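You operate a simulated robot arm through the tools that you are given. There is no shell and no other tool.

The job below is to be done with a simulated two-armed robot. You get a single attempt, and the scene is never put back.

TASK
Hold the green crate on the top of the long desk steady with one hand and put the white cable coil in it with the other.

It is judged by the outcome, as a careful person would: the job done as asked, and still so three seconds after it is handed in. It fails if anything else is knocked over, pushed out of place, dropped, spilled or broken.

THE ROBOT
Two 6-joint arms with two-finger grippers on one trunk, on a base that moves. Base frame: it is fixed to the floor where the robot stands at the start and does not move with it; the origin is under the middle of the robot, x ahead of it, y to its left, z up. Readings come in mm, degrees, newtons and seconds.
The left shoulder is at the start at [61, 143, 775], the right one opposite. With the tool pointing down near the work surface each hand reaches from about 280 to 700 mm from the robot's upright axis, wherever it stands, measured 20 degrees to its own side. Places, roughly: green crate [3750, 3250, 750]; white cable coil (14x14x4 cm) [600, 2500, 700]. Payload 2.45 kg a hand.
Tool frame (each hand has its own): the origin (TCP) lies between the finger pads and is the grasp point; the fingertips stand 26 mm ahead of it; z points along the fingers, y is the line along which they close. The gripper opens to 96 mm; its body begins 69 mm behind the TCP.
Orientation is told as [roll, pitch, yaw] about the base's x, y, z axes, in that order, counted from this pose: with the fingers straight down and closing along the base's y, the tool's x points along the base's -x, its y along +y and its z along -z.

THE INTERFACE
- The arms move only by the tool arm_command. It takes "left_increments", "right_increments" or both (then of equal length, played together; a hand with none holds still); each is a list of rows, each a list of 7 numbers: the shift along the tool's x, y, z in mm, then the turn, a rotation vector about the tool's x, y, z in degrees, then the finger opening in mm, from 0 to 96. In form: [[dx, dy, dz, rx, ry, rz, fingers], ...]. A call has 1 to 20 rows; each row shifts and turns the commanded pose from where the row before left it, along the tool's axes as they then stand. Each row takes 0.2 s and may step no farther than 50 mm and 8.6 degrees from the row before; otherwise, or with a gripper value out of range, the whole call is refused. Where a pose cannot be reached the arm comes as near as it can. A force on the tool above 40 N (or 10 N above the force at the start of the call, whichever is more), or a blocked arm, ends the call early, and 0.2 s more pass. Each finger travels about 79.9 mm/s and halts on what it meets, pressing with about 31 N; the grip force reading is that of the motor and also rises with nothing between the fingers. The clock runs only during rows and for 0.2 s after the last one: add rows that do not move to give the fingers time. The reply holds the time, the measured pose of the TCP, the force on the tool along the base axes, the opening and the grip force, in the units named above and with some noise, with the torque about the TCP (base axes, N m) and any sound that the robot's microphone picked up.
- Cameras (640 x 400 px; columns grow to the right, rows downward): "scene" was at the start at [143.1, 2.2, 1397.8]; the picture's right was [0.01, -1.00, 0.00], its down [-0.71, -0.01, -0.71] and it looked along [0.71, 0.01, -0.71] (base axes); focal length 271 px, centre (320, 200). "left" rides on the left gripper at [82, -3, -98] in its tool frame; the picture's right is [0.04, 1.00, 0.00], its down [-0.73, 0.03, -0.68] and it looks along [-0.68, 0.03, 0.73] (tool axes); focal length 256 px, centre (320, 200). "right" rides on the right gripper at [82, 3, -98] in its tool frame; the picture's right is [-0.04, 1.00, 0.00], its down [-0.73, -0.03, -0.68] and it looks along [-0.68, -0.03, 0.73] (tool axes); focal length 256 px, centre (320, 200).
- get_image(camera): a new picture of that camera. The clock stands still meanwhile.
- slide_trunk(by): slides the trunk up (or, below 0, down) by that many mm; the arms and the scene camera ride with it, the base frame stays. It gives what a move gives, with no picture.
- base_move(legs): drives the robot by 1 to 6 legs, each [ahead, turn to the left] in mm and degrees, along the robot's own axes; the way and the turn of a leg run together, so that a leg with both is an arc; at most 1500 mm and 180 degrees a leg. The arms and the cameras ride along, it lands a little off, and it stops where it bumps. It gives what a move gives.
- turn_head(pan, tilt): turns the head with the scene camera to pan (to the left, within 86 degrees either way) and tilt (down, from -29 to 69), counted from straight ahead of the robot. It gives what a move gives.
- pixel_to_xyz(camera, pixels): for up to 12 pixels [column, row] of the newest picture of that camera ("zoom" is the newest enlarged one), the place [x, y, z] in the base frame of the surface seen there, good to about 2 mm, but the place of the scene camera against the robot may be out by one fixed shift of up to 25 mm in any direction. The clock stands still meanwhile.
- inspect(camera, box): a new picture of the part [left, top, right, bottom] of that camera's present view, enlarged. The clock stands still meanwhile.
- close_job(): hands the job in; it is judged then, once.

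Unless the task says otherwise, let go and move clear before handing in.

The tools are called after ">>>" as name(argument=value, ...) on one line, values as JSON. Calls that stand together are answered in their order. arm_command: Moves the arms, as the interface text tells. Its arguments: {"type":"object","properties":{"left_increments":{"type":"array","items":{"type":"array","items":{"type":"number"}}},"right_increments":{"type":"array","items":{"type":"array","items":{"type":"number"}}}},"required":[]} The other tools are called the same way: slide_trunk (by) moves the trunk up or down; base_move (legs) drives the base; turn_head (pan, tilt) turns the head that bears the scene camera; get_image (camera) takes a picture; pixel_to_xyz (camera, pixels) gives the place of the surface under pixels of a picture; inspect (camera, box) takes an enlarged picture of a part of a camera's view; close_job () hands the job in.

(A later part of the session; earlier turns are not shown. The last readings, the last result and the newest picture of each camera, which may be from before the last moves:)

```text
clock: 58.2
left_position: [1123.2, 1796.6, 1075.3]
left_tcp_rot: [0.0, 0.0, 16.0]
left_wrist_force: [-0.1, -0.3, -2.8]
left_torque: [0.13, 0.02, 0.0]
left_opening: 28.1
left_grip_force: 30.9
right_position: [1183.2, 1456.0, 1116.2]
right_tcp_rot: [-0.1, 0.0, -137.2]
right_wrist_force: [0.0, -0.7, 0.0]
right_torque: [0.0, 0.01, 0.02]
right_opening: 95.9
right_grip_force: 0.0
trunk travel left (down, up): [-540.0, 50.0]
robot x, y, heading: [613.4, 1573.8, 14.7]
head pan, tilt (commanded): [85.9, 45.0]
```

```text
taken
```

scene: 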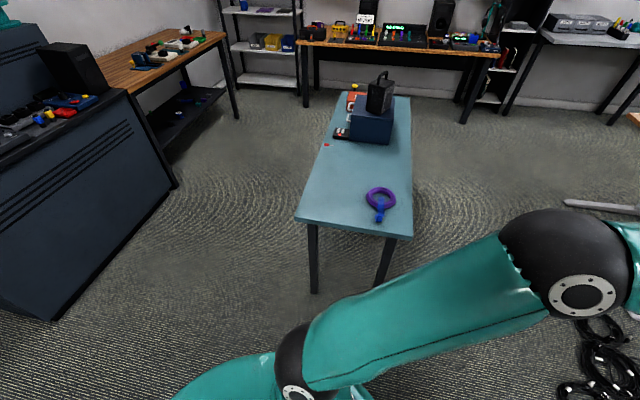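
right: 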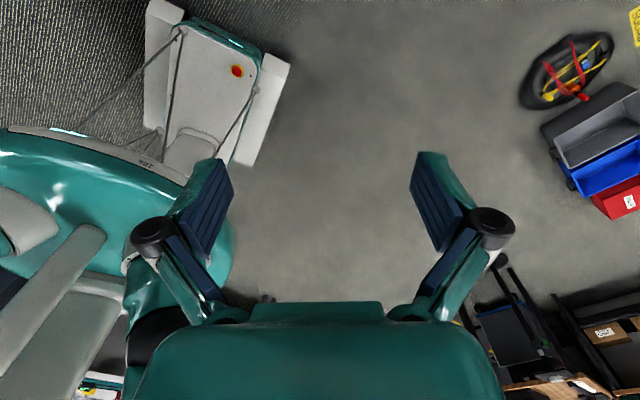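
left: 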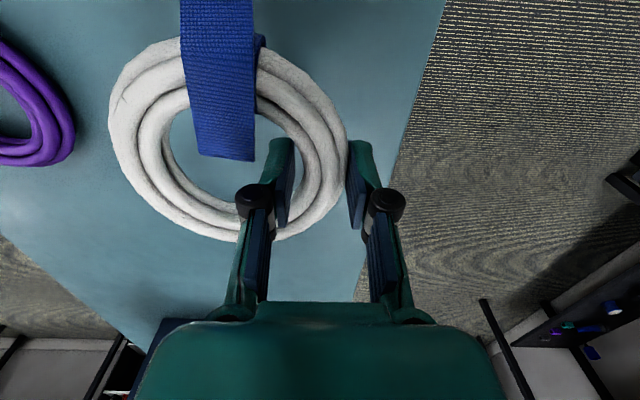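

The picture shows my base (white wheel pods, red button at 237,71) and a dark thing at about (255,298) beyond the gripper. I'll measure the base footprint and zoom on that.

>>> pixel_to_xyz(camera="right", pixels=[[237, 71], [150, 5], [290, 60], [245, 165], [150, 130], [275, 100], [160, 100], [260, 298], [235, 300], [300, 200], [300, 250], [350, 280]])

>>> inspect(camera="right", box=[130, 200, 330, 325])

>>> inspect(camera="right", box=[90, 0, 330, 190])

```text
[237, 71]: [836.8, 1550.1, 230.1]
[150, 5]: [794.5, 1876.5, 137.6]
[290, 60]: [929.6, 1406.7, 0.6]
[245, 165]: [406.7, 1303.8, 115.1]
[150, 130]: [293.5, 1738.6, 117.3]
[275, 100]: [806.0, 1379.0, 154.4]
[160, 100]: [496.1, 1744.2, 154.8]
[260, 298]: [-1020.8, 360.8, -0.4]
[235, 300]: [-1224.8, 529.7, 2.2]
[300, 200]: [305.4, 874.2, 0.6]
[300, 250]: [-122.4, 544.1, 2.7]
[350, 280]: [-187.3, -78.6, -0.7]
```

```text
3.20 times, centred on (230, 262) of right
```

zoom: 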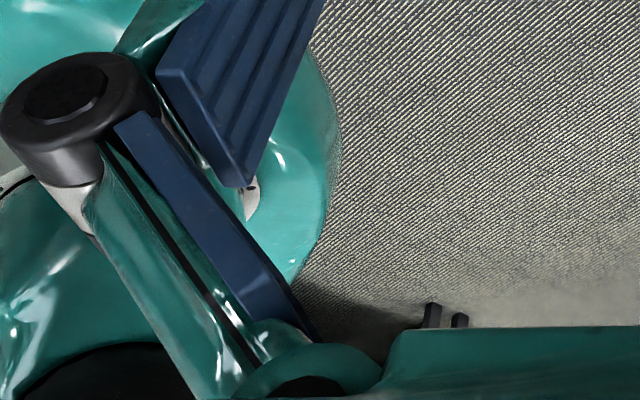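

```text
2.11 times, centred on (210, 95) of right
```

zoom: 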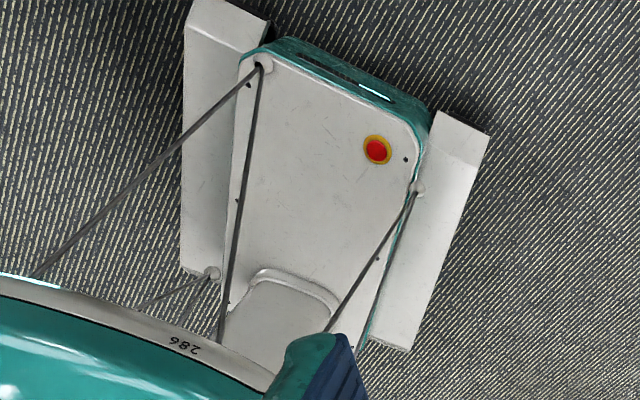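

My base is about ±290 mm square and nothing lies against it in this view, so the stop looks local to that turn. I'll restore the right gripper's yaw, ease back 5° to the left and try a short forward leg.

>>> arm_command(right_increments=[[0, 0, 0, 0, 0, -8.5, 96], [0, 0, 0, 0, 0, -8.5, 96], [0, 0, 0, 0, 0, -8.5, 96], [0, 0, 0, 0, 0, -8.5, 96], [0, 0, 0, 0, 0, -8.5, 96], [0, 0, 0, 0, 0, -8.5, 96], [0, 0, 0, 0, 0, -8.5, 96], [0, 0, 0, 0, 0, -8.5, 96], [0, 0, 0, 0, 0, -8.5, 96], [0, 0, 0, 0, 0, -8.5, 96], [0, 0, 0, 0, 0, -8.5, 96], [0, 0, 0, 0, 0, -8.5, 96], [0, 0, 0, 0, 0, -8.5, 96], [0, 0, 0, 0, 0, -8.5, 96], [0, 0, 0, 0, 0, -8.5, 96], [0, 0, 0, 0, 0, -8.5, 96], [0, 0, 0, 0, 0, -8.5, 96], [0, 0, 0, 0, 0, -8.5, 96]])

>>> base_move(legs=[[0, 5]])

>>> base_move(legs=[[150, 0]])

```text
clock: 62.0
left_position: [1123.5, 1796.8, 1075.3]
left_tcp_rot: [-0.1, 0.0, 16.0]
left_wrist_force: [0.1, -0.8, -2.0]
left_torque: [0.1, 0.02, -0.02]
left_opening: 27.8
left_grip_force: 31.5
right_position: [1183.7, 1454.6, 1117.1]
right_tcp_rot: [0.1, 0.0, 16.1]
right_wrist_force: [-0.1, -0.3, 0.1]
right_torque: [0.0, 0.03, 0.01]
right_opening: 96.0
right_grip_force: 0.1
trunk travel left (down, up): [-540.0, 50.0]
robot x, y, heading: [616.2, 1579.3, 14.4]
head pan, tilt (commanded): [85.9, 45.0]
```

```text
clock: 63.0
left_position: [1102.8, 1840.4, 1076.6]
left_tcp_rot: [-0.1, 0.0, 21.1]
left_wrist_force: [-0.2, 0.8, -3.2]
left_torque: [0.15, 0.05, 0.01]
left_opening: 27.8
left_grip_force: 30.9
right_position: [1191.1, 1504.8, 1118.0]
right_tcp_rot: [0.0, 0.0, 21.0]
right_wrist_force: [0.5, -0.1, 0.6]
right_torque: [0.03, -0.01, 0.01]
right_opening: 96.0
right_grip_force: 0.1
trunk travel left (down, up): [-540.0, 50.0]
robot x, y, heading: [615.7, 1571.7, 19.4]
head pan, tilt (commanded): [85.9, 45.0]
```

```text
clock: 64.3
left_position: [1246.9, 1893.0, 1075.9]
left_tcp_rot: [0.0, 0.2, 21.2]
left_wrist_force: [1.4, 0.6, -3.3]
left_torque: [0.09, 0.11, -0.02]
left_opening: 27.9
left_grip_force: 31.3
right_position: [1336.1, 1557.7, 1115.6]
right_tcp_rot: [0.0, 0.1, 21.1]
right_wrist_force: [1.3, 0.2, 0.5]
right_torque: [-0.04, 0.07, 0.02]
right_opening: 95.9
right_grip_force: 0.1
trunk travel left (down, up): [-540.0, 50.0]
robot x, y, heading: [760.4, 1624.2, 19.7]
head pan, tilt (commanded): [85.9, 45.0]
```

The base moved freely this time. Comparing hand positions with the reported robot pose gives about a 2° / 50 mm discrepancy, so I'll check with fixed landmarks (table corners, purple coil) which frame is true.

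>>> turn_head(pan=86, tilt=40)

>>> get_image(camera="scene")

```text
clock: 65.0
left_position: [1243.8, 1891.4, 1077.2]
left_tcp_rot: [0.0, -0.1, 21.2]
left_wrist_force: [-0.2, -0.1, -2.3]
left_torque: [0.11, 0.02, -0.01]
left_opening: 27.5
left_grip_force: 31.3
right_position: [1334.0, 1557.2, 1117.8]
right_tcp_rot: [0.0, 0.0, 21.1]
right_wrist_force: [0.4, 0.0, 0.1]
right_torque: [0.0, 0.0, 0.02]
right_opening: 95.8
right_grip_force: 0.0
trunk travel left (down, up): [-540.0, 50.0]
robot x, y, heading: [760.1, 1625.5, 19.6]
head pan, tilt (commanded): [85.9, 40.0]
```

```text
taken
```

scene: 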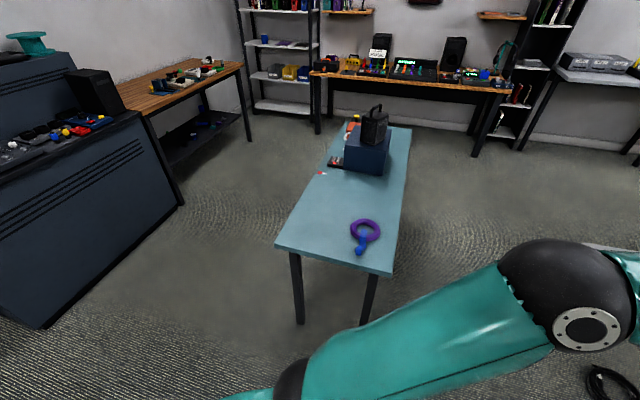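

>>> pixel_to_xyz(camera="scene", pixels=[[276, 243], [392, 270], [410, 130], [352, 233], [380, 235], [362, 250], [320, 174], [40, 328], [180, 203]])

```text
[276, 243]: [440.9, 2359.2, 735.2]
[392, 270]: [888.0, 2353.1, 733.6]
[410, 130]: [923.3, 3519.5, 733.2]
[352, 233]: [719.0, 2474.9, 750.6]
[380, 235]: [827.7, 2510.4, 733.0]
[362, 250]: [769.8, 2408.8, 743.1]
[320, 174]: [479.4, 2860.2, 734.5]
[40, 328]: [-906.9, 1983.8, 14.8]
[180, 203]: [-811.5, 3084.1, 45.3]
```

Landmarks read the same as before (table corners 441,2359 and 888,2353), so the true frame is sound and my reported robot pose is just odometry that slipped; judging by the hands, I'm really near (783,1577) heading ≈21.9°. I'll drive ahead to x≈1300 and turn north.

>>> base_move(legs=[[555, 0], [0, 68]])

>>> turn_head(pan=0, tilt=45)

>>> get_image(camera="scene")

```text
clock: 71.6
left_position: [1221.3, 2359.8, 1078.0]
left_tcp_rot: [0.1, 0.0, 88.5]
left_wrist_force: [0.2, 0.0, -3.0]
left_torque: [0.03, 0.1, -0.04]
left_opening: 27.8
left_grip_force: 30.5
right_position: [1563.3, 2313.9, 1118.8]
right_tcp_rot: [0.1, 0.1, 88.5]
right_wrist_force: [-0.1, 0.0, -1.1]
right_torque: [0.06, 0.02, 0.01]
right_opening: 96.0
right_grip_force: 0.0
trunk travel left (down, up): [-540.0, 50.0]
robot x, y, heading: [1338.1, 1804.7, 86.7]
head pan, tilt (commanded): [85.9, 40.0]
```

```text
clock: 73.2
left_position: [1219.6, 2361.0, 1078.0]
left_tcp_rot: [0.0, 0.1, 88.5]
left_wrist_force: [0.1, 0.5, -1.5]
left_torque: [0.02, 0.11, 0.02]
left_opening: 27.6
left_grip_force: 31.0
right_position: [1563.1, 2314.4, 1118.0]
right_tcp_rot: [0.2, -0.2, 88.6]
right_wrist_force: [0.9, 0.0, 0.1]
right_torque: [-0.02, 0.02, 0.0]
right_opening: 96.2
right_grip_force: 0.0
trunk travel left (down, up): [-540.0, 50.0]
robot x, y, heading: [1338.2, 1805.1, 86.8]
head pan, tilt (commanded): [0.0, 45.0]
```

```text
taken
```

scene: 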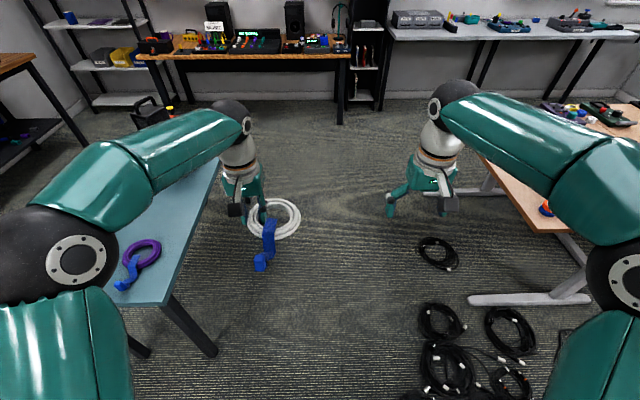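

I'm now at about (1332,1811) facing north, with the desk on the right and floor coils at (440,320) and (438,253). I'll measure these and the desk foot to confirm the lane's width.

>>> pixel_to_xyz(camera="scene", pixels=[[418, 320], [420, 360], [405, 395], [418, 250], [470, 300], [488, 160], [560, 232], [215, 355], [225, 165], [150, 310], [340, 55], [388, 40]])

```text
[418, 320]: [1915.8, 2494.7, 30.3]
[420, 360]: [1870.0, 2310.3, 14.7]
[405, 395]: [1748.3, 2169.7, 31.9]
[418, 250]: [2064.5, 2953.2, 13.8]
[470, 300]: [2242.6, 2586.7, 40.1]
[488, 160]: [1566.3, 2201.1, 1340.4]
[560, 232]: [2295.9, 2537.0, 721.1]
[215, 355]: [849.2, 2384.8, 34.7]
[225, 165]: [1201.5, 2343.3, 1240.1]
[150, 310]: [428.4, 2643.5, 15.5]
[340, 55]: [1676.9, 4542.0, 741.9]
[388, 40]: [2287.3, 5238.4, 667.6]
```

The lane is clear (right edge 1622 vs. coil at ≥1692; table edge ≤923). I'll steer 2° left and drive north to y≈3300.

>>> base_move(legs=[[0, 2.5], [700, 0], [790, 0]])

>>> turn_head(pan=-50, tilt=35)

>>> get_image(camera="scene")

```text
clock: 81.4
left_position: [1207.6, 3844.6, 1076.7]
left_tcp_rot: [0.0, 0.1, 91.5]
left_wrist_force: [-0.6, 0.6, -2.1]
left_torque: [-0.03, 0.12, 0.02]
left_opening: 27.3
left_grip_force: 31.2
right_position: [1551.5, 3814.5, 1118.4]
right_tcp_rot: [0.0, 0.1, 91.5]
right_wrist_force: [-0.4, 1.2, 0.7]
right_torque: [-0.03, 0.01, 0.03]
right_opening: 96.3
right_grip_force: 0.1
trunk travel left (down, up): [-540.0, 50.0]
robot x, y, heading: [1350.7, 3295.4, 89.9]
head pan, tilt (commanded): [0.0, 45.0]
```

```text
clock: 82.5
left_position: [1207.7, 3843.0, 1078.8]
left_tcp_rot: [-0.1, 0.0, 91.5]
left_wrist_force: [-0.2, 0.7, -1.4]
left_torque: [0.02, 0.1, 0.01]
left_opening: 27.3
left_grip_force: 30.5
right_position: [1552.0, 3813.8, 1119.8]
right_tcp_rot: [0.0, 0.0, 91.5]
right_wrist_force: [-0.1, 0.1, 0.1]
right_torque: [-0.02, 0.0, -0.01]
right_opening: 96.0
right_grip_force: 0.0
trunk travel left (down, up): [-540.0, 50.0]
robot x, y, heading: [1356.3, 3292.9, 89.6]
head pan, tilt (commanded): [-50.0, 35.0]
```

```text
taken
```

scene: 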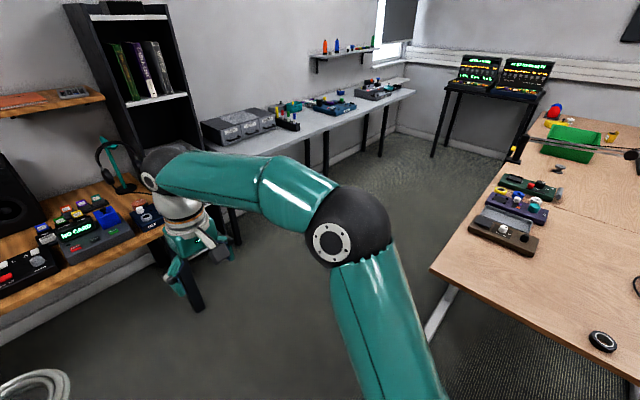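

I'm at about (1348,3299) heading 92°. I'll measure the desk's back-left corner, its back edge, the counter's front edge and console for the aisle.

>>> pixel_to_xyz(camera="scene", pixels=[[431, 268], [470, 215], [510, 165], [280, 155], [330, 132], [412, 92], [432, 155], [512, 160], [545, 150], [600, 130], [575, 140], [425, 335]])

>>> inspect(camera="scene", box=[420, 50, 640, 270])

```text
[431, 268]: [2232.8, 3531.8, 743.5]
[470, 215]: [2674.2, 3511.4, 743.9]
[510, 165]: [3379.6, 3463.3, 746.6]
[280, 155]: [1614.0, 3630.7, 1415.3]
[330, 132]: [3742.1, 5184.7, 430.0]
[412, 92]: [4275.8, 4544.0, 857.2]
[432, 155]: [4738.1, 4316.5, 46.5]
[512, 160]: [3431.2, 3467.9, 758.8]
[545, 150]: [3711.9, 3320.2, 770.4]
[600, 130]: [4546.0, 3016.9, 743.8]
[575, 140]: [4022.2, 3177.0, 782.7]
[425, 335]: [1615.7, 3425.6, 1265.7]
```

```text
1.82 times, centred on (530, 160) of scene
```

zoom: 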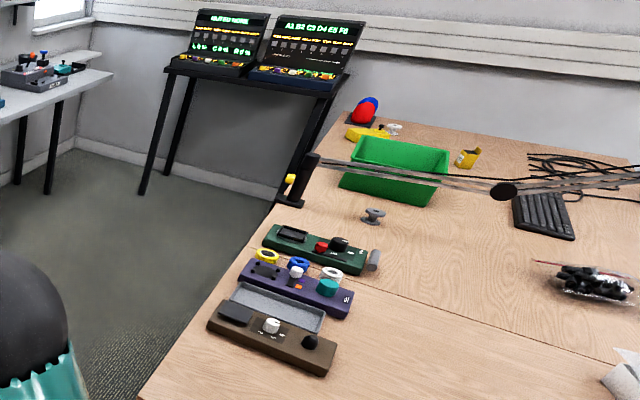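

The aisle is about 1 m wide (desk back edge y≈3510–3530, counter front y≈4545), the crate looks empty, and neighbours (yellow tape, spool) are well apart from it. I'll check the bookshelf's position before the diagonal leg.

>>> pixel_to_xyz(camera="scene", pixels=[[130, 60], [185, 60], [100, 20], [200, 100], [203, 140], [215, 142], [130, 190], [60, 100]])

>>> base_move(legs=[[0, -47]])

```text
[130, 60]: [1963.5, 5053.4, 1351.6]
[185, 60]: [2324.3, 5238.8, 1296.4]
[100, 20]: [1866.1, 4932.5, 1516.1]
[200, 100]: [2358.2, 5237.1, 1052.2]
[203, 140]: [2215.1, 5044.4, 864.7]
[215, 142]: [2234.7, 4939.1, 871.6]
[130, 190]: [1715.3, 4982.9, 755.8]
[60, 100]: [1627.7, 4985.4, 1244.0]
```

```text
clock: 85.3
left_position: [1656.2, 3774.6, 1078.3]
left_tcp_rot: [0.0, 0.0, 44.4]
left_wrist_force: [0.0, 0.0, -1.8]
left_torque: [0.07, 0.05, 0.01]
left_opening: 27.3
left_grip_force: 31.3
right_position: [1869.7, 3502.9, 1118.6]
right_tcp_rot: [0.0, 0.1, 44.4]
right_wrist_force: [0.0, 0.0, -0.7]
right_torque: [-0.03, 0.01, 0.03]
right_opening: 96.0
right_grip_force: 0.0
trunk travel left (down, up): [-540.0, 50.0]
robot x, y, heading: [1331.0, 3325.0, 42.5]
head pan, tilt (commanded): [-50.0, 35.0]
```

Turn went fine (true heading ≈45°, shelf fronts at y≥4930). Now the diagonal leg into the aisle and turn to face east.

>>> base_move(legs=[[980, 0], [0, -45]])

>>> turn_head(pan=0, tilt=35)

>>> get_image(camera="scene")

```text
clock: 92.8
left_position: [2603.5, 4054.5, 1078.5]
left_tcp_rot: [-0.1, 0.0, -1.9]
left_wrist_force: [-0.8, 0.2, -1.9]
left_torque: [0.11, -0.02, 0.02]
left_opening: 27.2
left_grip_force: 30.5
right_position: [2553.6, 3710.6, 1119.1]
right_tcp_rot: [0.0, 0.1, -1.9]
right_wrist_force: [0.0, 0.0, 0.6]
right_torque: [-0.03, 0.02, 0.01]
right_opening: 96.0
right_grip_force: 0.0
trunk travel left (down, up): [-540.0, 50.0]
robot x, y, heading: [2053.1, 4017.0, -3.4]
head pan, tilt (commanded): [-50.0, 35.0]
```

```text
clock: 94.0
left_position: [2603.0, 4054.4, 1078.9]
left_tcp_rot: [0.0, 0.1, -1.9]
left_wrist_force: [0.7, -0.3, -2.9]
left_torque: [0.11, -0.05, -0.02]
left_opening: 27.2
left_grip_force: 31.2
right_position: [2553.4, 3712.4, 1120.8]
right_tcp_rot: [0.0, 0.0, -1.9]
right_wrist_force: [0.5, 0.6, 0.1]
right_torque: [0.0, 0.01, -0.01]
right_opening: 96.0
right_grip_force: 0.1
trunk travel left (down, up): [-540.0, 50.0]
robot x, y, heading: [2053.3, 4022.1, -3.0]
head pan, tilt (commanded): [0.0, 35.0]
```

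```text
taken
```

scene: 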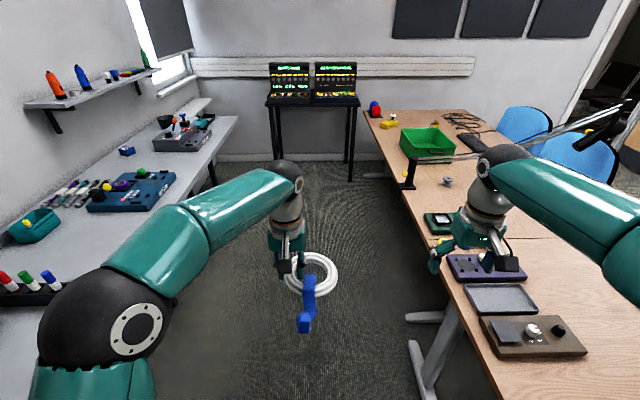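

I'm in the aisle at about (2052,3947), heading −1°. The way to the crate side is clear; I'll correct the heading slightly and check the console table's near edge before driving along.

>>> pixel_to_xyz(camera="scene", pixels=[[267, 104], [358, 104], [277, 185], [350, 180], [405, 188], [408, 172], [375, 112], [415, 312], [213, 185], [237, 120], [402, 150], [448, 183]])

>>> base_move(legs=[[0, 1.5], [1000, 0]])

```text
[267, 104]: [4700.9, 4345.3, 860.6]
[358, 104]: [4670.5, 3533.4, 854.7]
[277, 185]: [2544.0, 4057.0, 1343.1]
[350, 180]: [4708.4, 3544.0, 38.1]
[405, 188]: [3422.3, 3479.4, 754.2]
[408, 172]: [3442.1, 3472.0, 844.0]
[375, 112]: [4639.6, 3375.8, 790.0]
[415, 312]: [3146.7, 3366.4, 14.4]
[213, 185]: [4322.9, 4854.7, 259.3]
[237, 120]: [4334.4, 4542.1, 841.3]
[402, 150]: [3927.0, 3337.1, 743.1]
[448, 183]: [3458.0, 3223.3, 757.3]
```

```text
clock: 99.6
left_position: [3601.9, 4032.0, 1078.2]
left_tcp_rot: [-0.1, 0.0, -0.9]
left_wrist_force: [-0.4, -0.6, -1.9]
left_torque: [0.11, -0.01, 0.0]
left_opening: 27.0
left_grip_force: 31.0
right_position: [3558.6, 3688.0, 1120.7]
right_tcp_rot: [0.0, 0.1, -0.9]
right_wrist_force: [0.3, 0.2, -0.2]
right_torque: [-0.02, 0.04, 0.01]
right_opening: 95.8
right_grip_force: 0.1
trunk travel left (down, up): [-540.0, 50.0]
robot x, y, heading: [3051.8, 3988.4, -1.9]
head pan, tilt (commanded): [0.0, 35.0]
```

I'm at about (3053,3914) heading −0.2°, passing the boom clamp (3434,3472) with ~150 mm to spare. I'll go 820 mm farther and then turn right in two steps to face the crate.

>>> base_move(legs=[[0, 1.5], [820, 0]])

>>> base_move(legs=[[0, -45]])

>>> turn_head(pan=-40, tilt=45)

>>> get_image(camera="scene")

```text
clock: 104.4
left_position: [4414.6, 4035.8, 1079.4]
left_tcp_rot: [0.0, 0.0, 0.5]
left_wrist_force: [-0.3, 0.7, -2.9]
left_torque: [0.14, -0.01, -0.01]
left_opening: 26.7
left_grip_force: 30.8
right_position: [4378.5, 3692.0, 1120.0]
right_tcp_rot: [0.0, 0.1, 0.5]
right_wrist_force: [-0.3, -0.6, -0.2]
right_torque: [0.01, 0.0, 0.01]
right_opening: 96.0
right_grip_force: 0.0
trunk travel left (down, up): [-540.0, 50.0]
robot x, y, heading: [3862.6, 3977.9, -0.7]
head pan, tilt (commanded): [0.0, 35.0]
```

```text
clock: 107.1
left_position: [4291.8, 3626.0, 1080.2]
left_tcp_rot: [0.1, 0.0, -44.9]
left_wrist_force: [0.8, 0.5, -2.7]
left_torque: [0.1, -0.06, 0.02]
left_opening: 26.6
left_grip_force: 31.0
right_position: [4022.6, 3409.1, 1119.9]
right_tcp_rot: [0.0, 0.1, -45.1]
right_wrist_force: [-0.2, 0.5, 0.7]
right_torque: [0.0, 0.01, -0.05]
right_opening: 96.2
right_grip_force: 0.0
trunk travel left (down, up): [-540.0, 50.0]
robot x, y, heading: [3892.6, 3998.3, -45.7]
head pan, tilt (commanded): [0.0, 35.0]
```

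```text
clock: 108.2
left_position: [4292.4, 3626.9, 1080.9]
left_tcp_rot: [0.1, 0.0, -44.9]
left_wrist_force: [-0.6, -0.1, -2.8]
left_torque: [0.1, -0.08, 0.0]
left_opening: 26.5
left_grip_force: 31.2
right_position: [4021.3, 3409.6, 1120.5]
right_tcp_rot: [0.1, 0.0, -45.0]
right_wrist_force: [0.0, 0.5, -0.4]
right_torque: [0.01, -0.01, 0.0]
right_opening: 96.0
right_grip_force: 0.0
trunk travel left (down, up): [-540.0, 50.0]
robot x, y, heading: [3890.6, 4005.2, -45.7]
head pan, tilt (commanded): [-40.0, 45.0]
```

```text
taken
```

scene: 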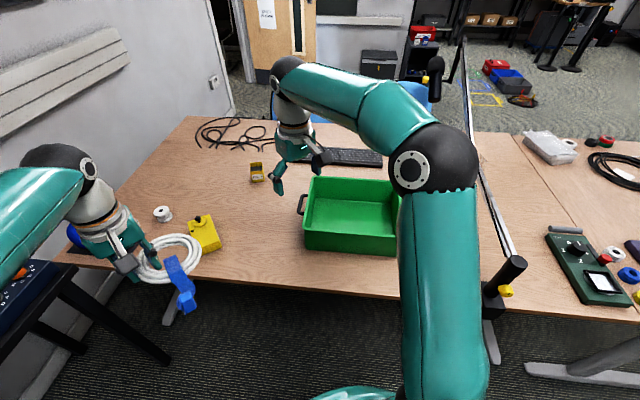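

I'm at about (3815,3923) heading −44°; the crate is clearly visible at (350,215), empty, with the boom post to its west at (505,280) and desk feet at (172,312) and (490,340). I'll measure crate corners, feet and neighbours.

>>> pixel_to_xyz(camera="scene", pixels=[[315, 178], [393, 182], [304, 230], [397, 236], [350, 233], [345, 205], [300, 205], [205, 235], [490, 345], [172, 312], [505, 285], [258, 172]])

>>> inspect(camera="scene", box=[240, 140, 420, 270])

```text
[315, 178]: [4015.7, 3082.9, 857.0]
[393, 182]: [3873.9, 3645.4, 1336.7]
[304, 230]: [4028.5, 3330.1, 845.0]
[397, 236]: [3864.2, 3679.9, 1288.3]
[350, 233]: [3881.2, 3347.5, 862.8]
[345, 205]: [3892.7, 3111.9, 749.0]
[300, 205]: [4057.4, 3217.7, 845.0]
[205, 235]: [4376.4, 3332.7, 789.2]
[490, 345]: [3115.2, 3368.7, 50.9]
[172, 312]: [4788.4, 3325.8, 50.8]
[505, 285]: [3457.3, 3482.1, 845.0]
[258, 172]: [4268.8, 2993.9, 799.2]
```

```text
3.08 times, centred on (330, 205) of scene
```

zoom: 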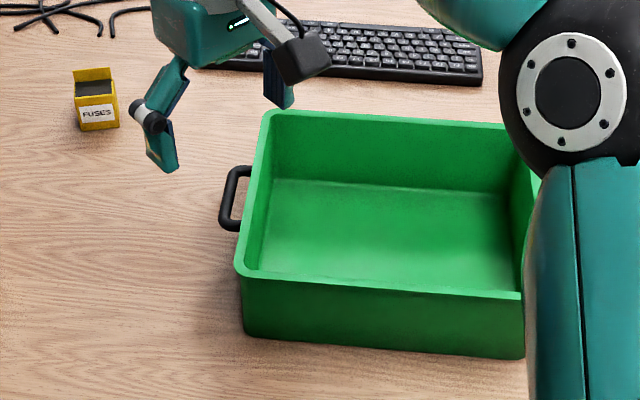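

The crate has loop handles on its east and west ends, rim near z≈850, interior about 305×244 mm; desk feet are far (x≈3115 and 4788), so there's room for my base. I'll nudge forward, finish the turn to face south, then measure with the hand cameras.

>>> base_move(legs=[[70, 0], [0, -45.5]])

>>> turn_head(pan=0, tilt=50)

>>> get_image(camera="scene")

```text
clock: 111.6
left_position: [3949.5, 3400.3, 1078.7]
left_tcp_rot: [0.0, 0.2, -91.0]
left_wrist_force: [0.2, -0.1, -3.0]
left_torque: [-0.02, -0.1, 0.01]
left_opening: 26.7
left_grip_force: 30.8
right_position: [3605.3, 3443.6, 1122.3]
right_tcp_rot: [0.0, 0.1, -91.0]
right_wrist_force: [0.3, -0.2, 1.1]
right_torque: [0.0, 0.0, -0.05]
right_opening: 95.9
right_grip_force: 0.1
trunk travel left (down, up): [-540.0, 50.0]
robot x, y, heading: [3981.8, 3948.8, -91.6]
head pan, tilt (commanded): [-40.0, 45.0]
```

```text
clock: 112.7
left_position: [3949.1, 3400.4, 1081.0]
left_tcp_rot: [0.1, 0.0, -91.0]
left_wrist_force: [0.0, 0.6, -2.0]
left_torque: [0.01, -0.12, -0.03]
left_opening: 26.9
left_grip_force: 31.2
right_position: [3604.8, 3444.8, 1121.1]
right_tcp_rot: [0.1, 0.0, -91.1]
right_wrist_force: [-0.6, 0.5, -0.2]
right_torque: [0.0, 0.0, 0.0]
right_opening: 95.8
right_grip_force: 0.0
trunk travel left (down, up): [-540.0, 50.0]
robot x, y, heading: [3979.5, 3949.5, -91.5]
head pan, tilt (commanded): [0.0, 50.0]
```

```text
taken
```

scene: 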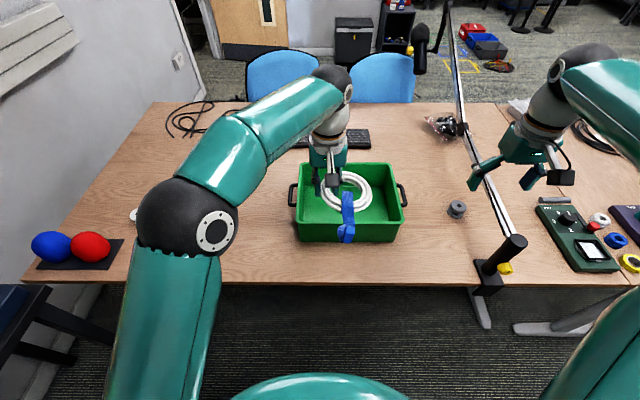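

The crate is now straight ahead at (348,200), with the coil hanging over it in view and the boom clear to the right at (490,240). I'll re-measure crate rim corners, handle and desk edge from here, and compare with the hand readings.

>>> pixel_to_xyz(camera="scene", pixels=[[303, 164], [388, 164], [298, 222], [401, 222], [403, 195], [293, 195], [345, 225], [340, 164], [500, 245], [460, 282], [330, 128], [456, 208]])

>>> inspect(camera="scene", box=[270, 140, 430, 260])

>>> get_image(camera="left")

>>> get_image(camera="right")

```text
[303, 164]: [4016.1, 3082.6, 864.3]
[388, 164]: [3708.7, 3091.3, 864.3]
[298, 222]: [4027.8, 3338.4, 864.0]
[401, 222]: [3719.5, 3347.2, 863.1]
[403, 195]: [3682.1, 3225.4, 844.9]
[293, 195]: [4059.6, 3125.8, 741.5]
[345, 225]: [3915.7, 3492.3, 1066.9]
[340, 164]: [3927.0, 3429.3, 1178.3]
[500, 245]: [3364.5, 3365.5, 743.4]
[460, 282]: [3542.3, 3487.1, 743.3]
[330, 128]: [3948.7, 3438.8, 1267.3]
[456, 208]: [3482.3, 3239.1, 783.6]
```

```text
3.33 times, centred on (350, 200) of scene
```

zoom: 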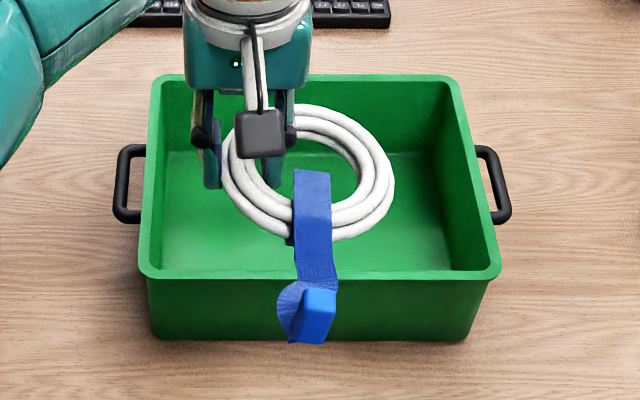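

```text
taken
```

left: 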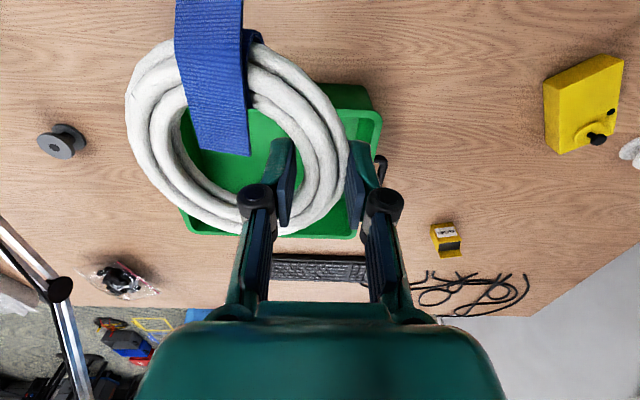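

```text
taken
```

right: 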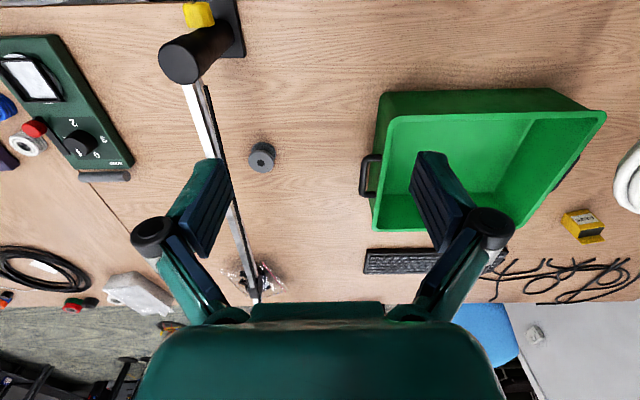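

The right hand camera sees the crate from the west (rim corners near (388,118), (605,112)) and the boom at (215,150). I'll take accurate rim, handle and desk points with it.

>>> pixel_to_xyz(camera="right", pixels=[[392, 118], [600, 114], [380, 225], [386, 150], [366, 160], [366, 190], [470, 150], [330, 60], [205, 110], [235, 220], [190, 45], [450, 116]])

>>> pixel_to_xyz(camera="left", pixels=[[378, 118], [372, 100], [352, 232], [230, 236], [380, 170], [185, 222], [355, 110], [240, 160], [420, 120], [210, 120], [305, 130], [268, 45]])

```text
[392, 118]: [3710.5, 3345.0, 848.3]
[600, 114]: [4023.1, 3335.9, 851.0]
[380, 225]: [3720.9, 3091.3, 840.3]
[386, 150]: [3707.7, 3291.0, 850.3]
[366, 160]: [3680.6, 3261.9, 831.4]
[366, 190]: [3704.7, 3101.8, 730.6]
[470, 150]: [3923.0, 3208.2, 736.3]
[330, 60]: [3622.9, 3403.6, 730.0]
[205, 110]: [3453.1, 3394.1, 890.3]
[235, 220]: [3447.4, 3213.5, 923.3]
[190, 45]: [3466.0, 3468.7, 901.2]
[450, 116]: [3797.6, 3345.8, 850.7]
```

```text
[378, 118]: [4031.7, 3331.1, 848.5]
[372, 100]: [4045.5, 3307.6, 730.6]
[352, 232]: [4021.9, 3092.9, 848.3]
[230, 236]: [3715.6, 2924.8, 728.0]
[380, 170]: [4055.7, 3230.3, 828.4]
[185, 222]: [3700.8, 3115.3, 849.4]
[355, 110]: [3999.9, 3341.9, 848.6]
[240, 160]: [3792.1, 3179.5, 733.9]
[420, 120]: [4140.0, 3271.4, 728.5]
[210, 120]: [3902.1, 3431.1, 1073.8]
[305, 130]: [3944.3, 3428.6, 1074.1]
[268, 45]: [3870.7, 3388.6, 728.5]
```

Hand cameras agree: rim z≈850, desk z≈730, crate floor z≈735; west wall at x≈3707–3711, north wall y≈3340–3345, west handle spanning y up to ≈3270. I'll drive 145 mm closer, then move the right hand inward above the west wall, away from the boom.

>>> base_move(legs=[[145, 0]])

>>> arm_command(right_increments=[[0, 35, 0, 0, 0, 0, 96], [0, 35, 0, 0, 0, 0, 96], [0, 34, 0, 0, 0, 0, 96], [0, 0, 0, 0, 0, 0, 96]])

>>> get_image(camera="scene")

```text
clock: 114.0
left_position: [3944.9, 3255.6, 1080.9]
left_tcp_rot: [0.0, 0.1, -91.1]
left_wrist_force: [0.4, -1.6, -3.8]
left_torque: [0.04, -0.08, 0.03]
left_opening: 26.5
left_grip_force: 31.0
right_position: [3601.6, 3300.8, 1120.6]
right_tcp_rot: [0.0, 0.0, -91.2]
right_wrist_force: [-0.5, -0.8, -0.4]
right_torque: [0.07, 0.0, 0.0]
right_opening: 95.9
right_grip_force: 0.1
trunk travel left (down, up): [-540.0, 50.0]
robot x, y, heading: [3977.3, 3806.7, -91.9]
head pan, tilt (commanded): [0.0, 50.0]
```

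```text
clock: 115.0
left_position: [3944.6, 3255.9, 1081.3]
left_tcp_rot: [0.0, 0.1, -91.0]
left_wrist_force: [0.7, -1.0, -3.3]
left_torque: [-0.02, -0.12, 0.0]
left_opening: 26.6
left_grip_force: 31.2
right_position: [3702.7, 3298.7, 1123.7]
right_tcp_rot: [0.1, -0.1, -91.3]
right_wrist_force: [0.4, 0.2, 0.1]
right_torque: [0.01, 0.01, 0.0]
right_opening: 95.9
right_grip_force: 0.1
trunk travel left (down, up): [-540.0, 50.0]
robot x, y, heading: [3976.0, 3804.7, -91.6]
head pan, tilt (commanded): [0.0, 50.0]
```

```text
taken
```

scene: 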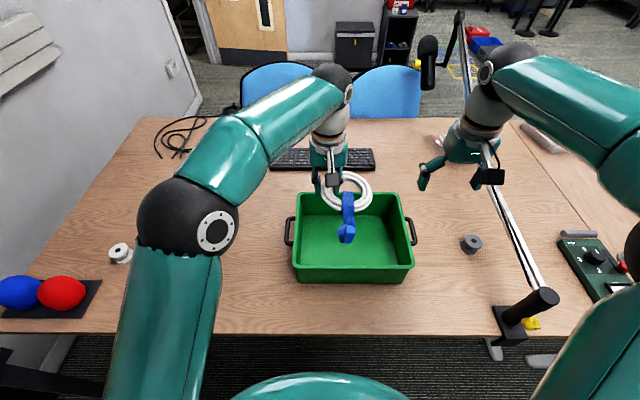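

Right hand is now over the west wall (3703,3299) and left hand with coil over the crate (3945,3256), both well above the rim. I'll lower the trunk 150 mm, which keeps the coil's underside at ~900, above the 850 rim.

>>> slide_trunk(by=-150)

>>> get_image(camera="right")

>>> get_image(camera="left")

>>> get_image(camera="scene")

```text
clock: 116.8
left_position: [3945.4, 3257.1, 931.8]
left_tcp_rot: [-0.1, 0.0, -91.1]
left_wrist_force: [-0.6, -0.3, -2.3]
left_torque: [-0.04, -0.12, 0.01]
left_opening: 26.6
left_grip_force: 31.1
right_position: [3701.3, 3298.2, 972.7]
right_tcp_rot: [0.0, 0.1, -91.2]
right_wrist_force: [-0.8, 0.2, -0.6]
right_torque: [-0.01, -0.02, 0.02]
right_opening: 96.1
right_grip_force: 0.1
trunk travel left (down, up): [-390.0, 200.0]
robot x, y, heading: [3976.6, 3799.9, -91.8]
head pan, tilt (commanded): [0.0, 50.0]
```

```text
taken
```

right: 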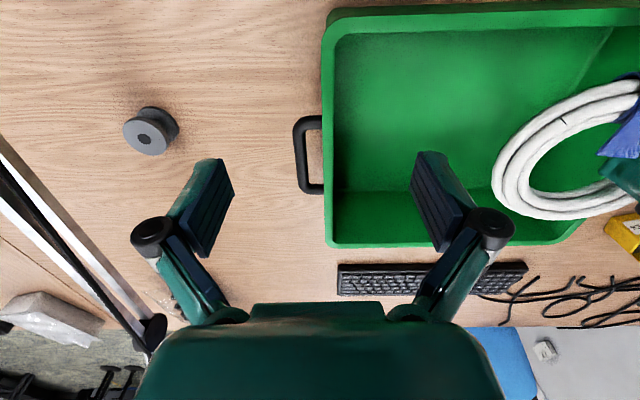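

```text
taken
```

left: 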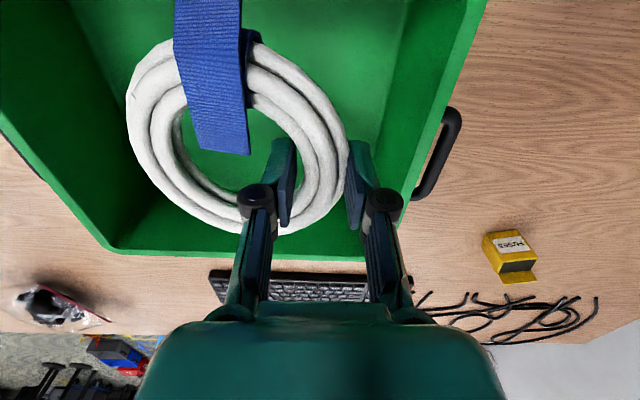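

```text
taken
```

scene: 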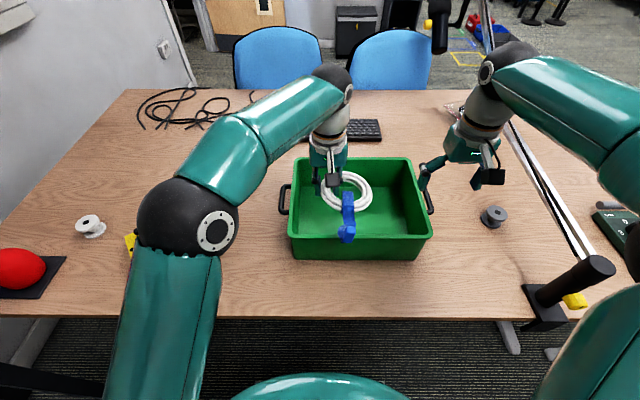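

Both hands are above the crate; the right camera shows the west rim at column ≈328 with the handle between rows 117–195. I'll measure the wall's outer and inner edges at the intended grip.

>>> inspect(camera="right", box=[270, 0, 430, 130])

>>> pixel_to_xyz(camera="right", pixels=[[324, 30], [329, 30], [334, 30], [326, 60], [331, 60], [336, 60], [328, 100], [310, 120], [300, 155], [318, 190], [400, 20], [330, 230]])

```text
3.08 times, centred on (350, 65) of right
```

zoom: 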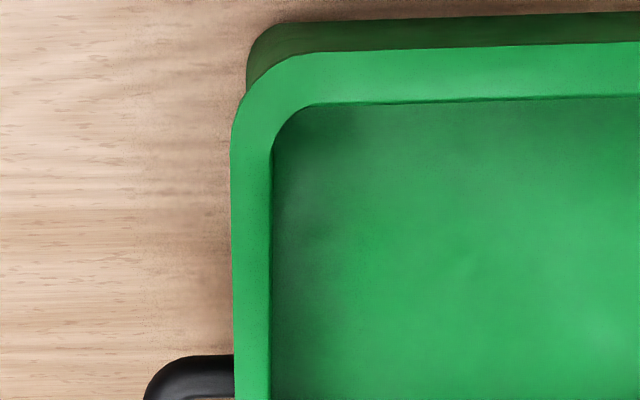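

```text
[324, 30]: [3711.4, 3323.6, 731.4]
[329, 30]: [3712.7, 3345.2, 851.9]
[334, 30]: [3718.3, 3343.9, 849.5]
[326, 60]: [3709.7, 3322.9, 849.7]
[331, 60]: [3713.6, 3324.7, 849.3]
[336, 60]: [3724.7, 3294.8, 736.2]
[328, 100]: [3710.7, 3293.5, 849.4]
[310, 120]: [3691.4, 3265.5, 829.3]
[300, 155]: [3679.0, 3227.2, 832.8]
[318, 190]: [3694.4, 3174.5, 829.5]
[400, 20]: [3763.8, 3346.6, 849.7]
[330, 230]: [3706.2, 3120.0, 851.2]
```

The west wall's centre line is at x≈3712 around y≈3300 (thickness ~11 mm), the handle ends at y≈3272. I'll centre the right hand at (3712,3303), narrow the opening to 56 mm, and go down to just above the rim.

>>> arm_command(right_increments=[[5, 11, 0, 0, 0, 0, 80], [0, 0, 30, 0, 0, 0, 64], [0, 0, 30, 0, 0, 0, 56], [0, 0, 25, 0, 0, 0, 56], [0, 0, 0, 0, 0, 0, 56]])

>>> get_image(camera="right")

```text
clock: 118.0
left_position: [3943.9, 3257.1, 931.0]
left_tcp_rot: [-0.1, 0.0, -91.1]
left_wrist_force: [-0.2, 0.4, -2.4]
left_torque: [-0.04, -0.08, 0.03]
left_opening: 26.5
left_grip_force: 30.9
right_position: [3713.5, 3303.1, 885.4]
right_tcp_rot: [-0.1, 0.0, -91.2]
right_wrist_force: [0.5, 0.1, 0.1]
right_torque: [0.02, 0.01, -0.01]
right_opening: 55.9
right_grip_force: 0.0
trunk travel left (down, up): [-390.0, 200.0]
robot x, y, heading: [3977.9, 3803.1, -91.6]
head pan, tilt (commanded): [0.0, 50.0]
```

```text
taken
```

right: 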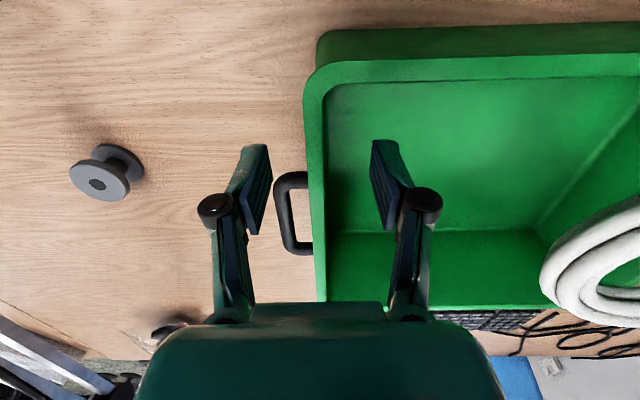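

The fingers straddle the wall: pads at (265,190) and (378,185), wall at columns 303–327. I'll verify the wall's exact centre at this spot.

>>> pixel_to_xyz(camera="right", pixels=[[305, 130], [314, 130], [323, 130], [306, 150], [315, 150], [324, 150], [312, 170], [290, 180], [265, 185], [378, 175]])

```text
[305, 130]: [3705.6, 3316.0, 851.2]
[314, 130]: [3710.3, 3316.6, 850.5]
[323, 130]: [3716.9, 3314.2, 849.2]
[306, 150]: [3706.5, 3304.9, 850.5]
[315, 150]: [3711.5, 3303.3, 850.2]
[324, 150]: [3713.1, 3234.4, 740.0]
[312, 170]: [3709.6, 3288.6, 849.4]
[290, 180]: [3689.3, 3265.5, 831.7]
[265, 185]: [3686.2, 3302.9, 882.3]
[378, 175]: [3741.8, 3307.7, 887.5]
```

Wall centre is x≈3711 and the pads are centred at ≈3714, so I'll shift 3 mm west and descend to grip depth (TCP ≈848).

>>> arm_command(right_increments=[[0, -3, 10, 0, 0, 0, 56], [0, 0, 14, 0, 0, 0, 56], [0, 0, 13, 0, 0, 0, 56], [0, 0, 0, 0, 0, 0, 56]])

>>> get_image(camera="right")

```text
clock: 119.0
left_position: [3944.4, 3257.2, 930.7]
left_tcp_rot: [0.1, 0.0, -91.2]
left_wrist_force: [-0.4, 0.5, -3.1]
left_torque: [-0.02, -0.15, 0.0]
left_opening: 26.4
left_grip_force: 30.5
right_position: [3710.8, 3303.7, 850.9]
right_tcp_rot: [-0.1, 0.0, -91.2]
right_wrist_force: [1.3, 0.0, -0.4]
right_torque: [-0.04, 0.01, -0.01]
right_opening: 55.7
right_grip_force: 0.0
trunk travel left (down, up): [-390.0, 200.0]
robot x, y, heading: [3975.5, 3800.5, -91.7]
head pan, tilt (commanded): [0.0, 50.0]
```

```text
taken
```

right: 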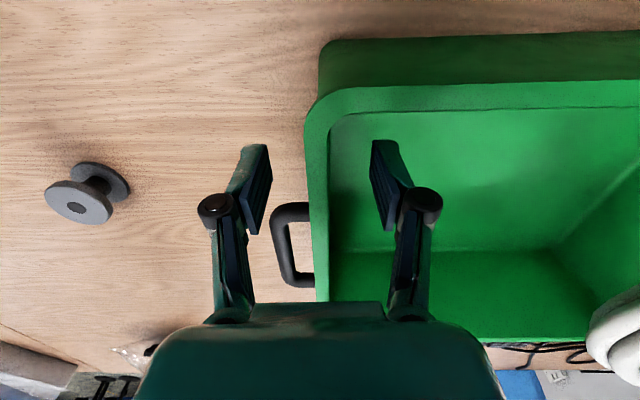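

Fingers straddle the wall evenly with no contact force. I'll close the right gripper on the wall gently to hold the crate steady.

>>> arm_command(right_increments=[[0, 0, 0, 0, 0, 0, 44], [0, 0, 0, 0, 0, 0, 32], [0, 0, 0, 0, 0, 0, 22], [0, 0, 0, 0, 0, 0, 14], [0, 0, 0, 0, 0, 0, 8], [0, 0, 0, 0, 0, 0, 4], [0, 0, 0, 0, 0, 0, 4]])

>>> get_image(camera="right")

>>> get_image(camera="left")

>>> get_image(camera="scene")

```text
clock: 120.6
left_position: [3944.3, 3258.0, 931.9]
left_tcp_rot: [0.1, 0.0, -91.0]
left_wrist_force: [-0.1, -0.4, -2.5]
left_torque: [-0.01, -0.08, 0.02]
left_opening: 26.3
left_grip_force: 31.4
right_position: [3711.3, 3303.3, 851.7]
right_tcp_rot: [0.1, 0.0, -91.3]
right_wrist_force: [2.9, -1.3, 0.4]
right_torque: [0.01, -0.04, -0.03]
right_opening: 5.7
right_grip_force: 1.6
trunk travel left (down, up): [-390.0, 200.0]
robot x, y, heading: [3976.4, 3801.6, -91.3]
head pan, tilt (commanded): [0.0, 50.0]
```

```text
taken
```

right: 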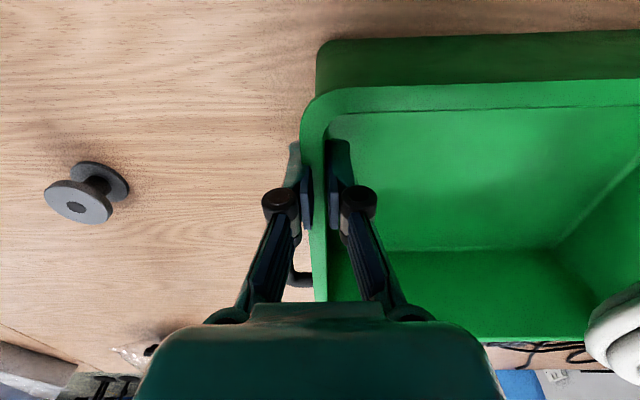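

```text
taken
```

left: 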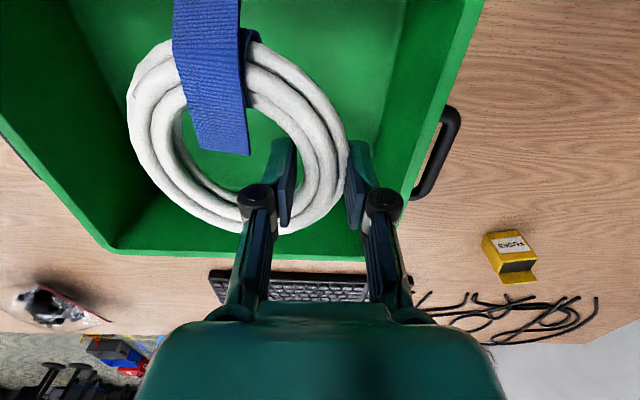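

```text
taken
```

scene: 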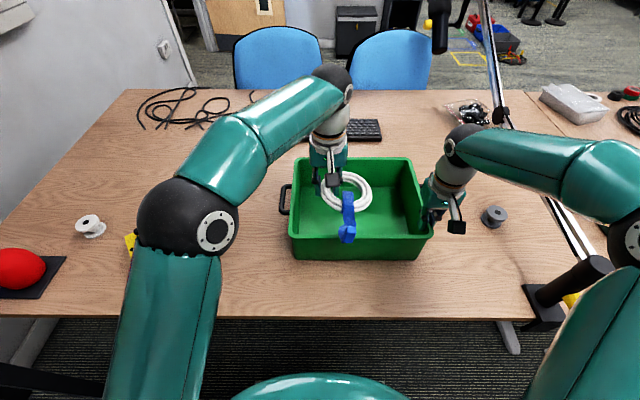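

The right fingers have closed on the wall at 5.7 mm; the wall sits between pads at (306,195) and (334,195), but grip force is only 1.6 N because I commanded 4. I'll command full closure for a firmer hold.

>>> arm_command(right_increments=[[0, 0, 0, 0, 0, 0, 0], [0, 0, 0, 0, 0, 0, 0], [0, 0, 0, 0, 0, 0, 0]])

>>> inspect(camera="right", box=[240, 80, 420, 320])

>>> pixel_to_xyz(camera="left", pixels=[[110, 248], [330, 258], [425, 120], [460, 60], [20, 155], [440, 150], [240, 180], [380, 100], [420, 20], [70, 200]])

```text
clock: 121.4
left_position: [3944.6, 3256.6, 931.3]
left_tcp_rot: [0.0, 0.0, -91.2]
left_wrist_force: [-0.2, 0.2, -1.7]
left_torque: [0.0, -0.13, 0.03]
left_opening: 26.2
left_grip_force: 31.3
right_position: [3710.8, 3304.2, 850.0]
right_tcp_rot: [0.0, 0.0, -91.3]
right_wrist_force: [0.8, -0.7, 1.4]
right_torque: [-0.01, -0.02, -0.44]
right_opening: 5.7
right_grip_force: 30.9
trunk travel left (down, up): [-390.0, 200.0]
robot x, y, heading: [3975.2, 3803.5, -91.9]
head pan, tilt (commanded): [0.0, 50.0]
```

```text
1.67 times, centred on (330, 200) of right
```

zoom: 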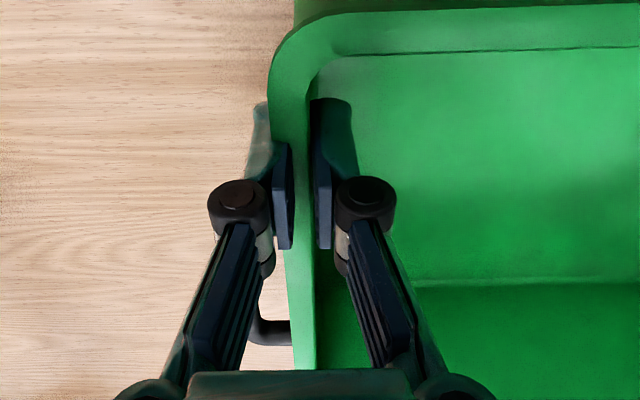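

```text
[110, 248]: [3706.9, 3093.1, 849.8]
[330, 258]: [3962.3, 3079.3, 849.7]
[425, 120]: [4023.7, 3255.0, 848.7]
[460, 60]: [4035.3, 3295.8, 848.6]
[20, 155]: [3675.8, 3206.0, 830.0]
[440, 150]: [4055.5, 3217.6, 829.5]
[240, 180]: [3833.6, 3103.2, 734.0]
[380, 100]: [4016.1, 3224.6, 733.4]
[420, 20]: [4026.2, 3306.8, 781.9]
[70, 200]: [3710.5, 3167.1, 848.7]
```

The right hand now holds the wall firmly (30.9 N, 5.7 mm), and crate corners read unchanged (SW 3707,3093; rim 849). Next, move the left hand with the coil over to (3930,3182), still above the rim, so ring and tail both fit inside.

>>> arm_command(left_increments=[[-19, -4, 0, 0, 0, 0, 5], [-19, -4, 0, 0, 0, 0, 5], [-19, -3, 0, 0, 0, 0, 5], [-18, -3, 0, 0, 0, 0, 5], [0, 0, 0, 0, 0, 0, 5]])

>>> inspect(camera="scene", box=[270, 140, 460, 270])

>>> get_image(camera="right")

>>> get_image(camera="left")

```text
clock: 122.6
left_position: [3937.1, 3207.7, 922.3]
left_tcp_rot: [0.1, 0.2, -91.2]
left_wrist_force: [-0.9, 0.5, -3.0]
left_torque: [0.05, -0.12, 0.0]
left_opening: 26.1
left_grip_force: 31.0
left hand out of reach, approached as far as the arm can: row 3, 4
right_position: [3710.2, 3303.8, 851.6]
right_tcp_rot: [0.1, 0.0, -91.2]
right_wrist_force: [-2.4, -1.3, 3.5]
right_torque: [0.3, 0.06, -0.35]
right_opening: 6.2
right_grip_force: 31.0
trunk travel left (down, up): [-390.0, 200.0]
robot x, y, heading: [3975.4, 3805.2, -91.7]
head pan, tilt (commanded): [0.0, 50.0]
```

```text
3.08 times, centred on (365, 205) of scene
```

zoom: 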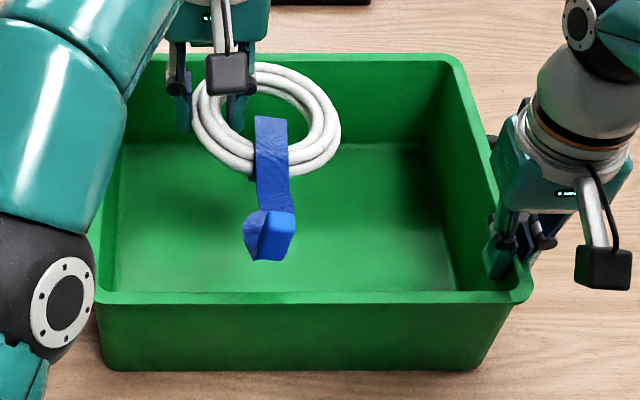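

```text
taken
```

right: 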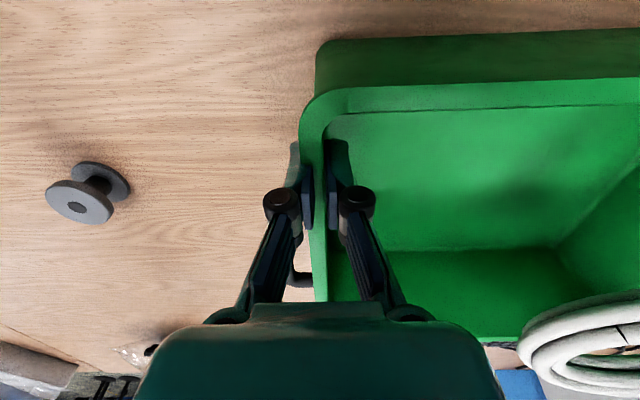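

```text
taken
```

left: 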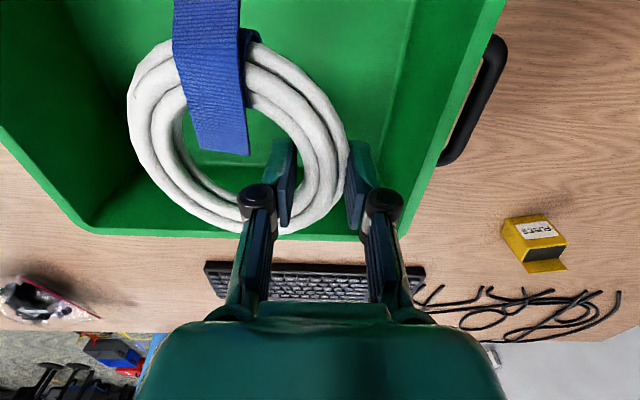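

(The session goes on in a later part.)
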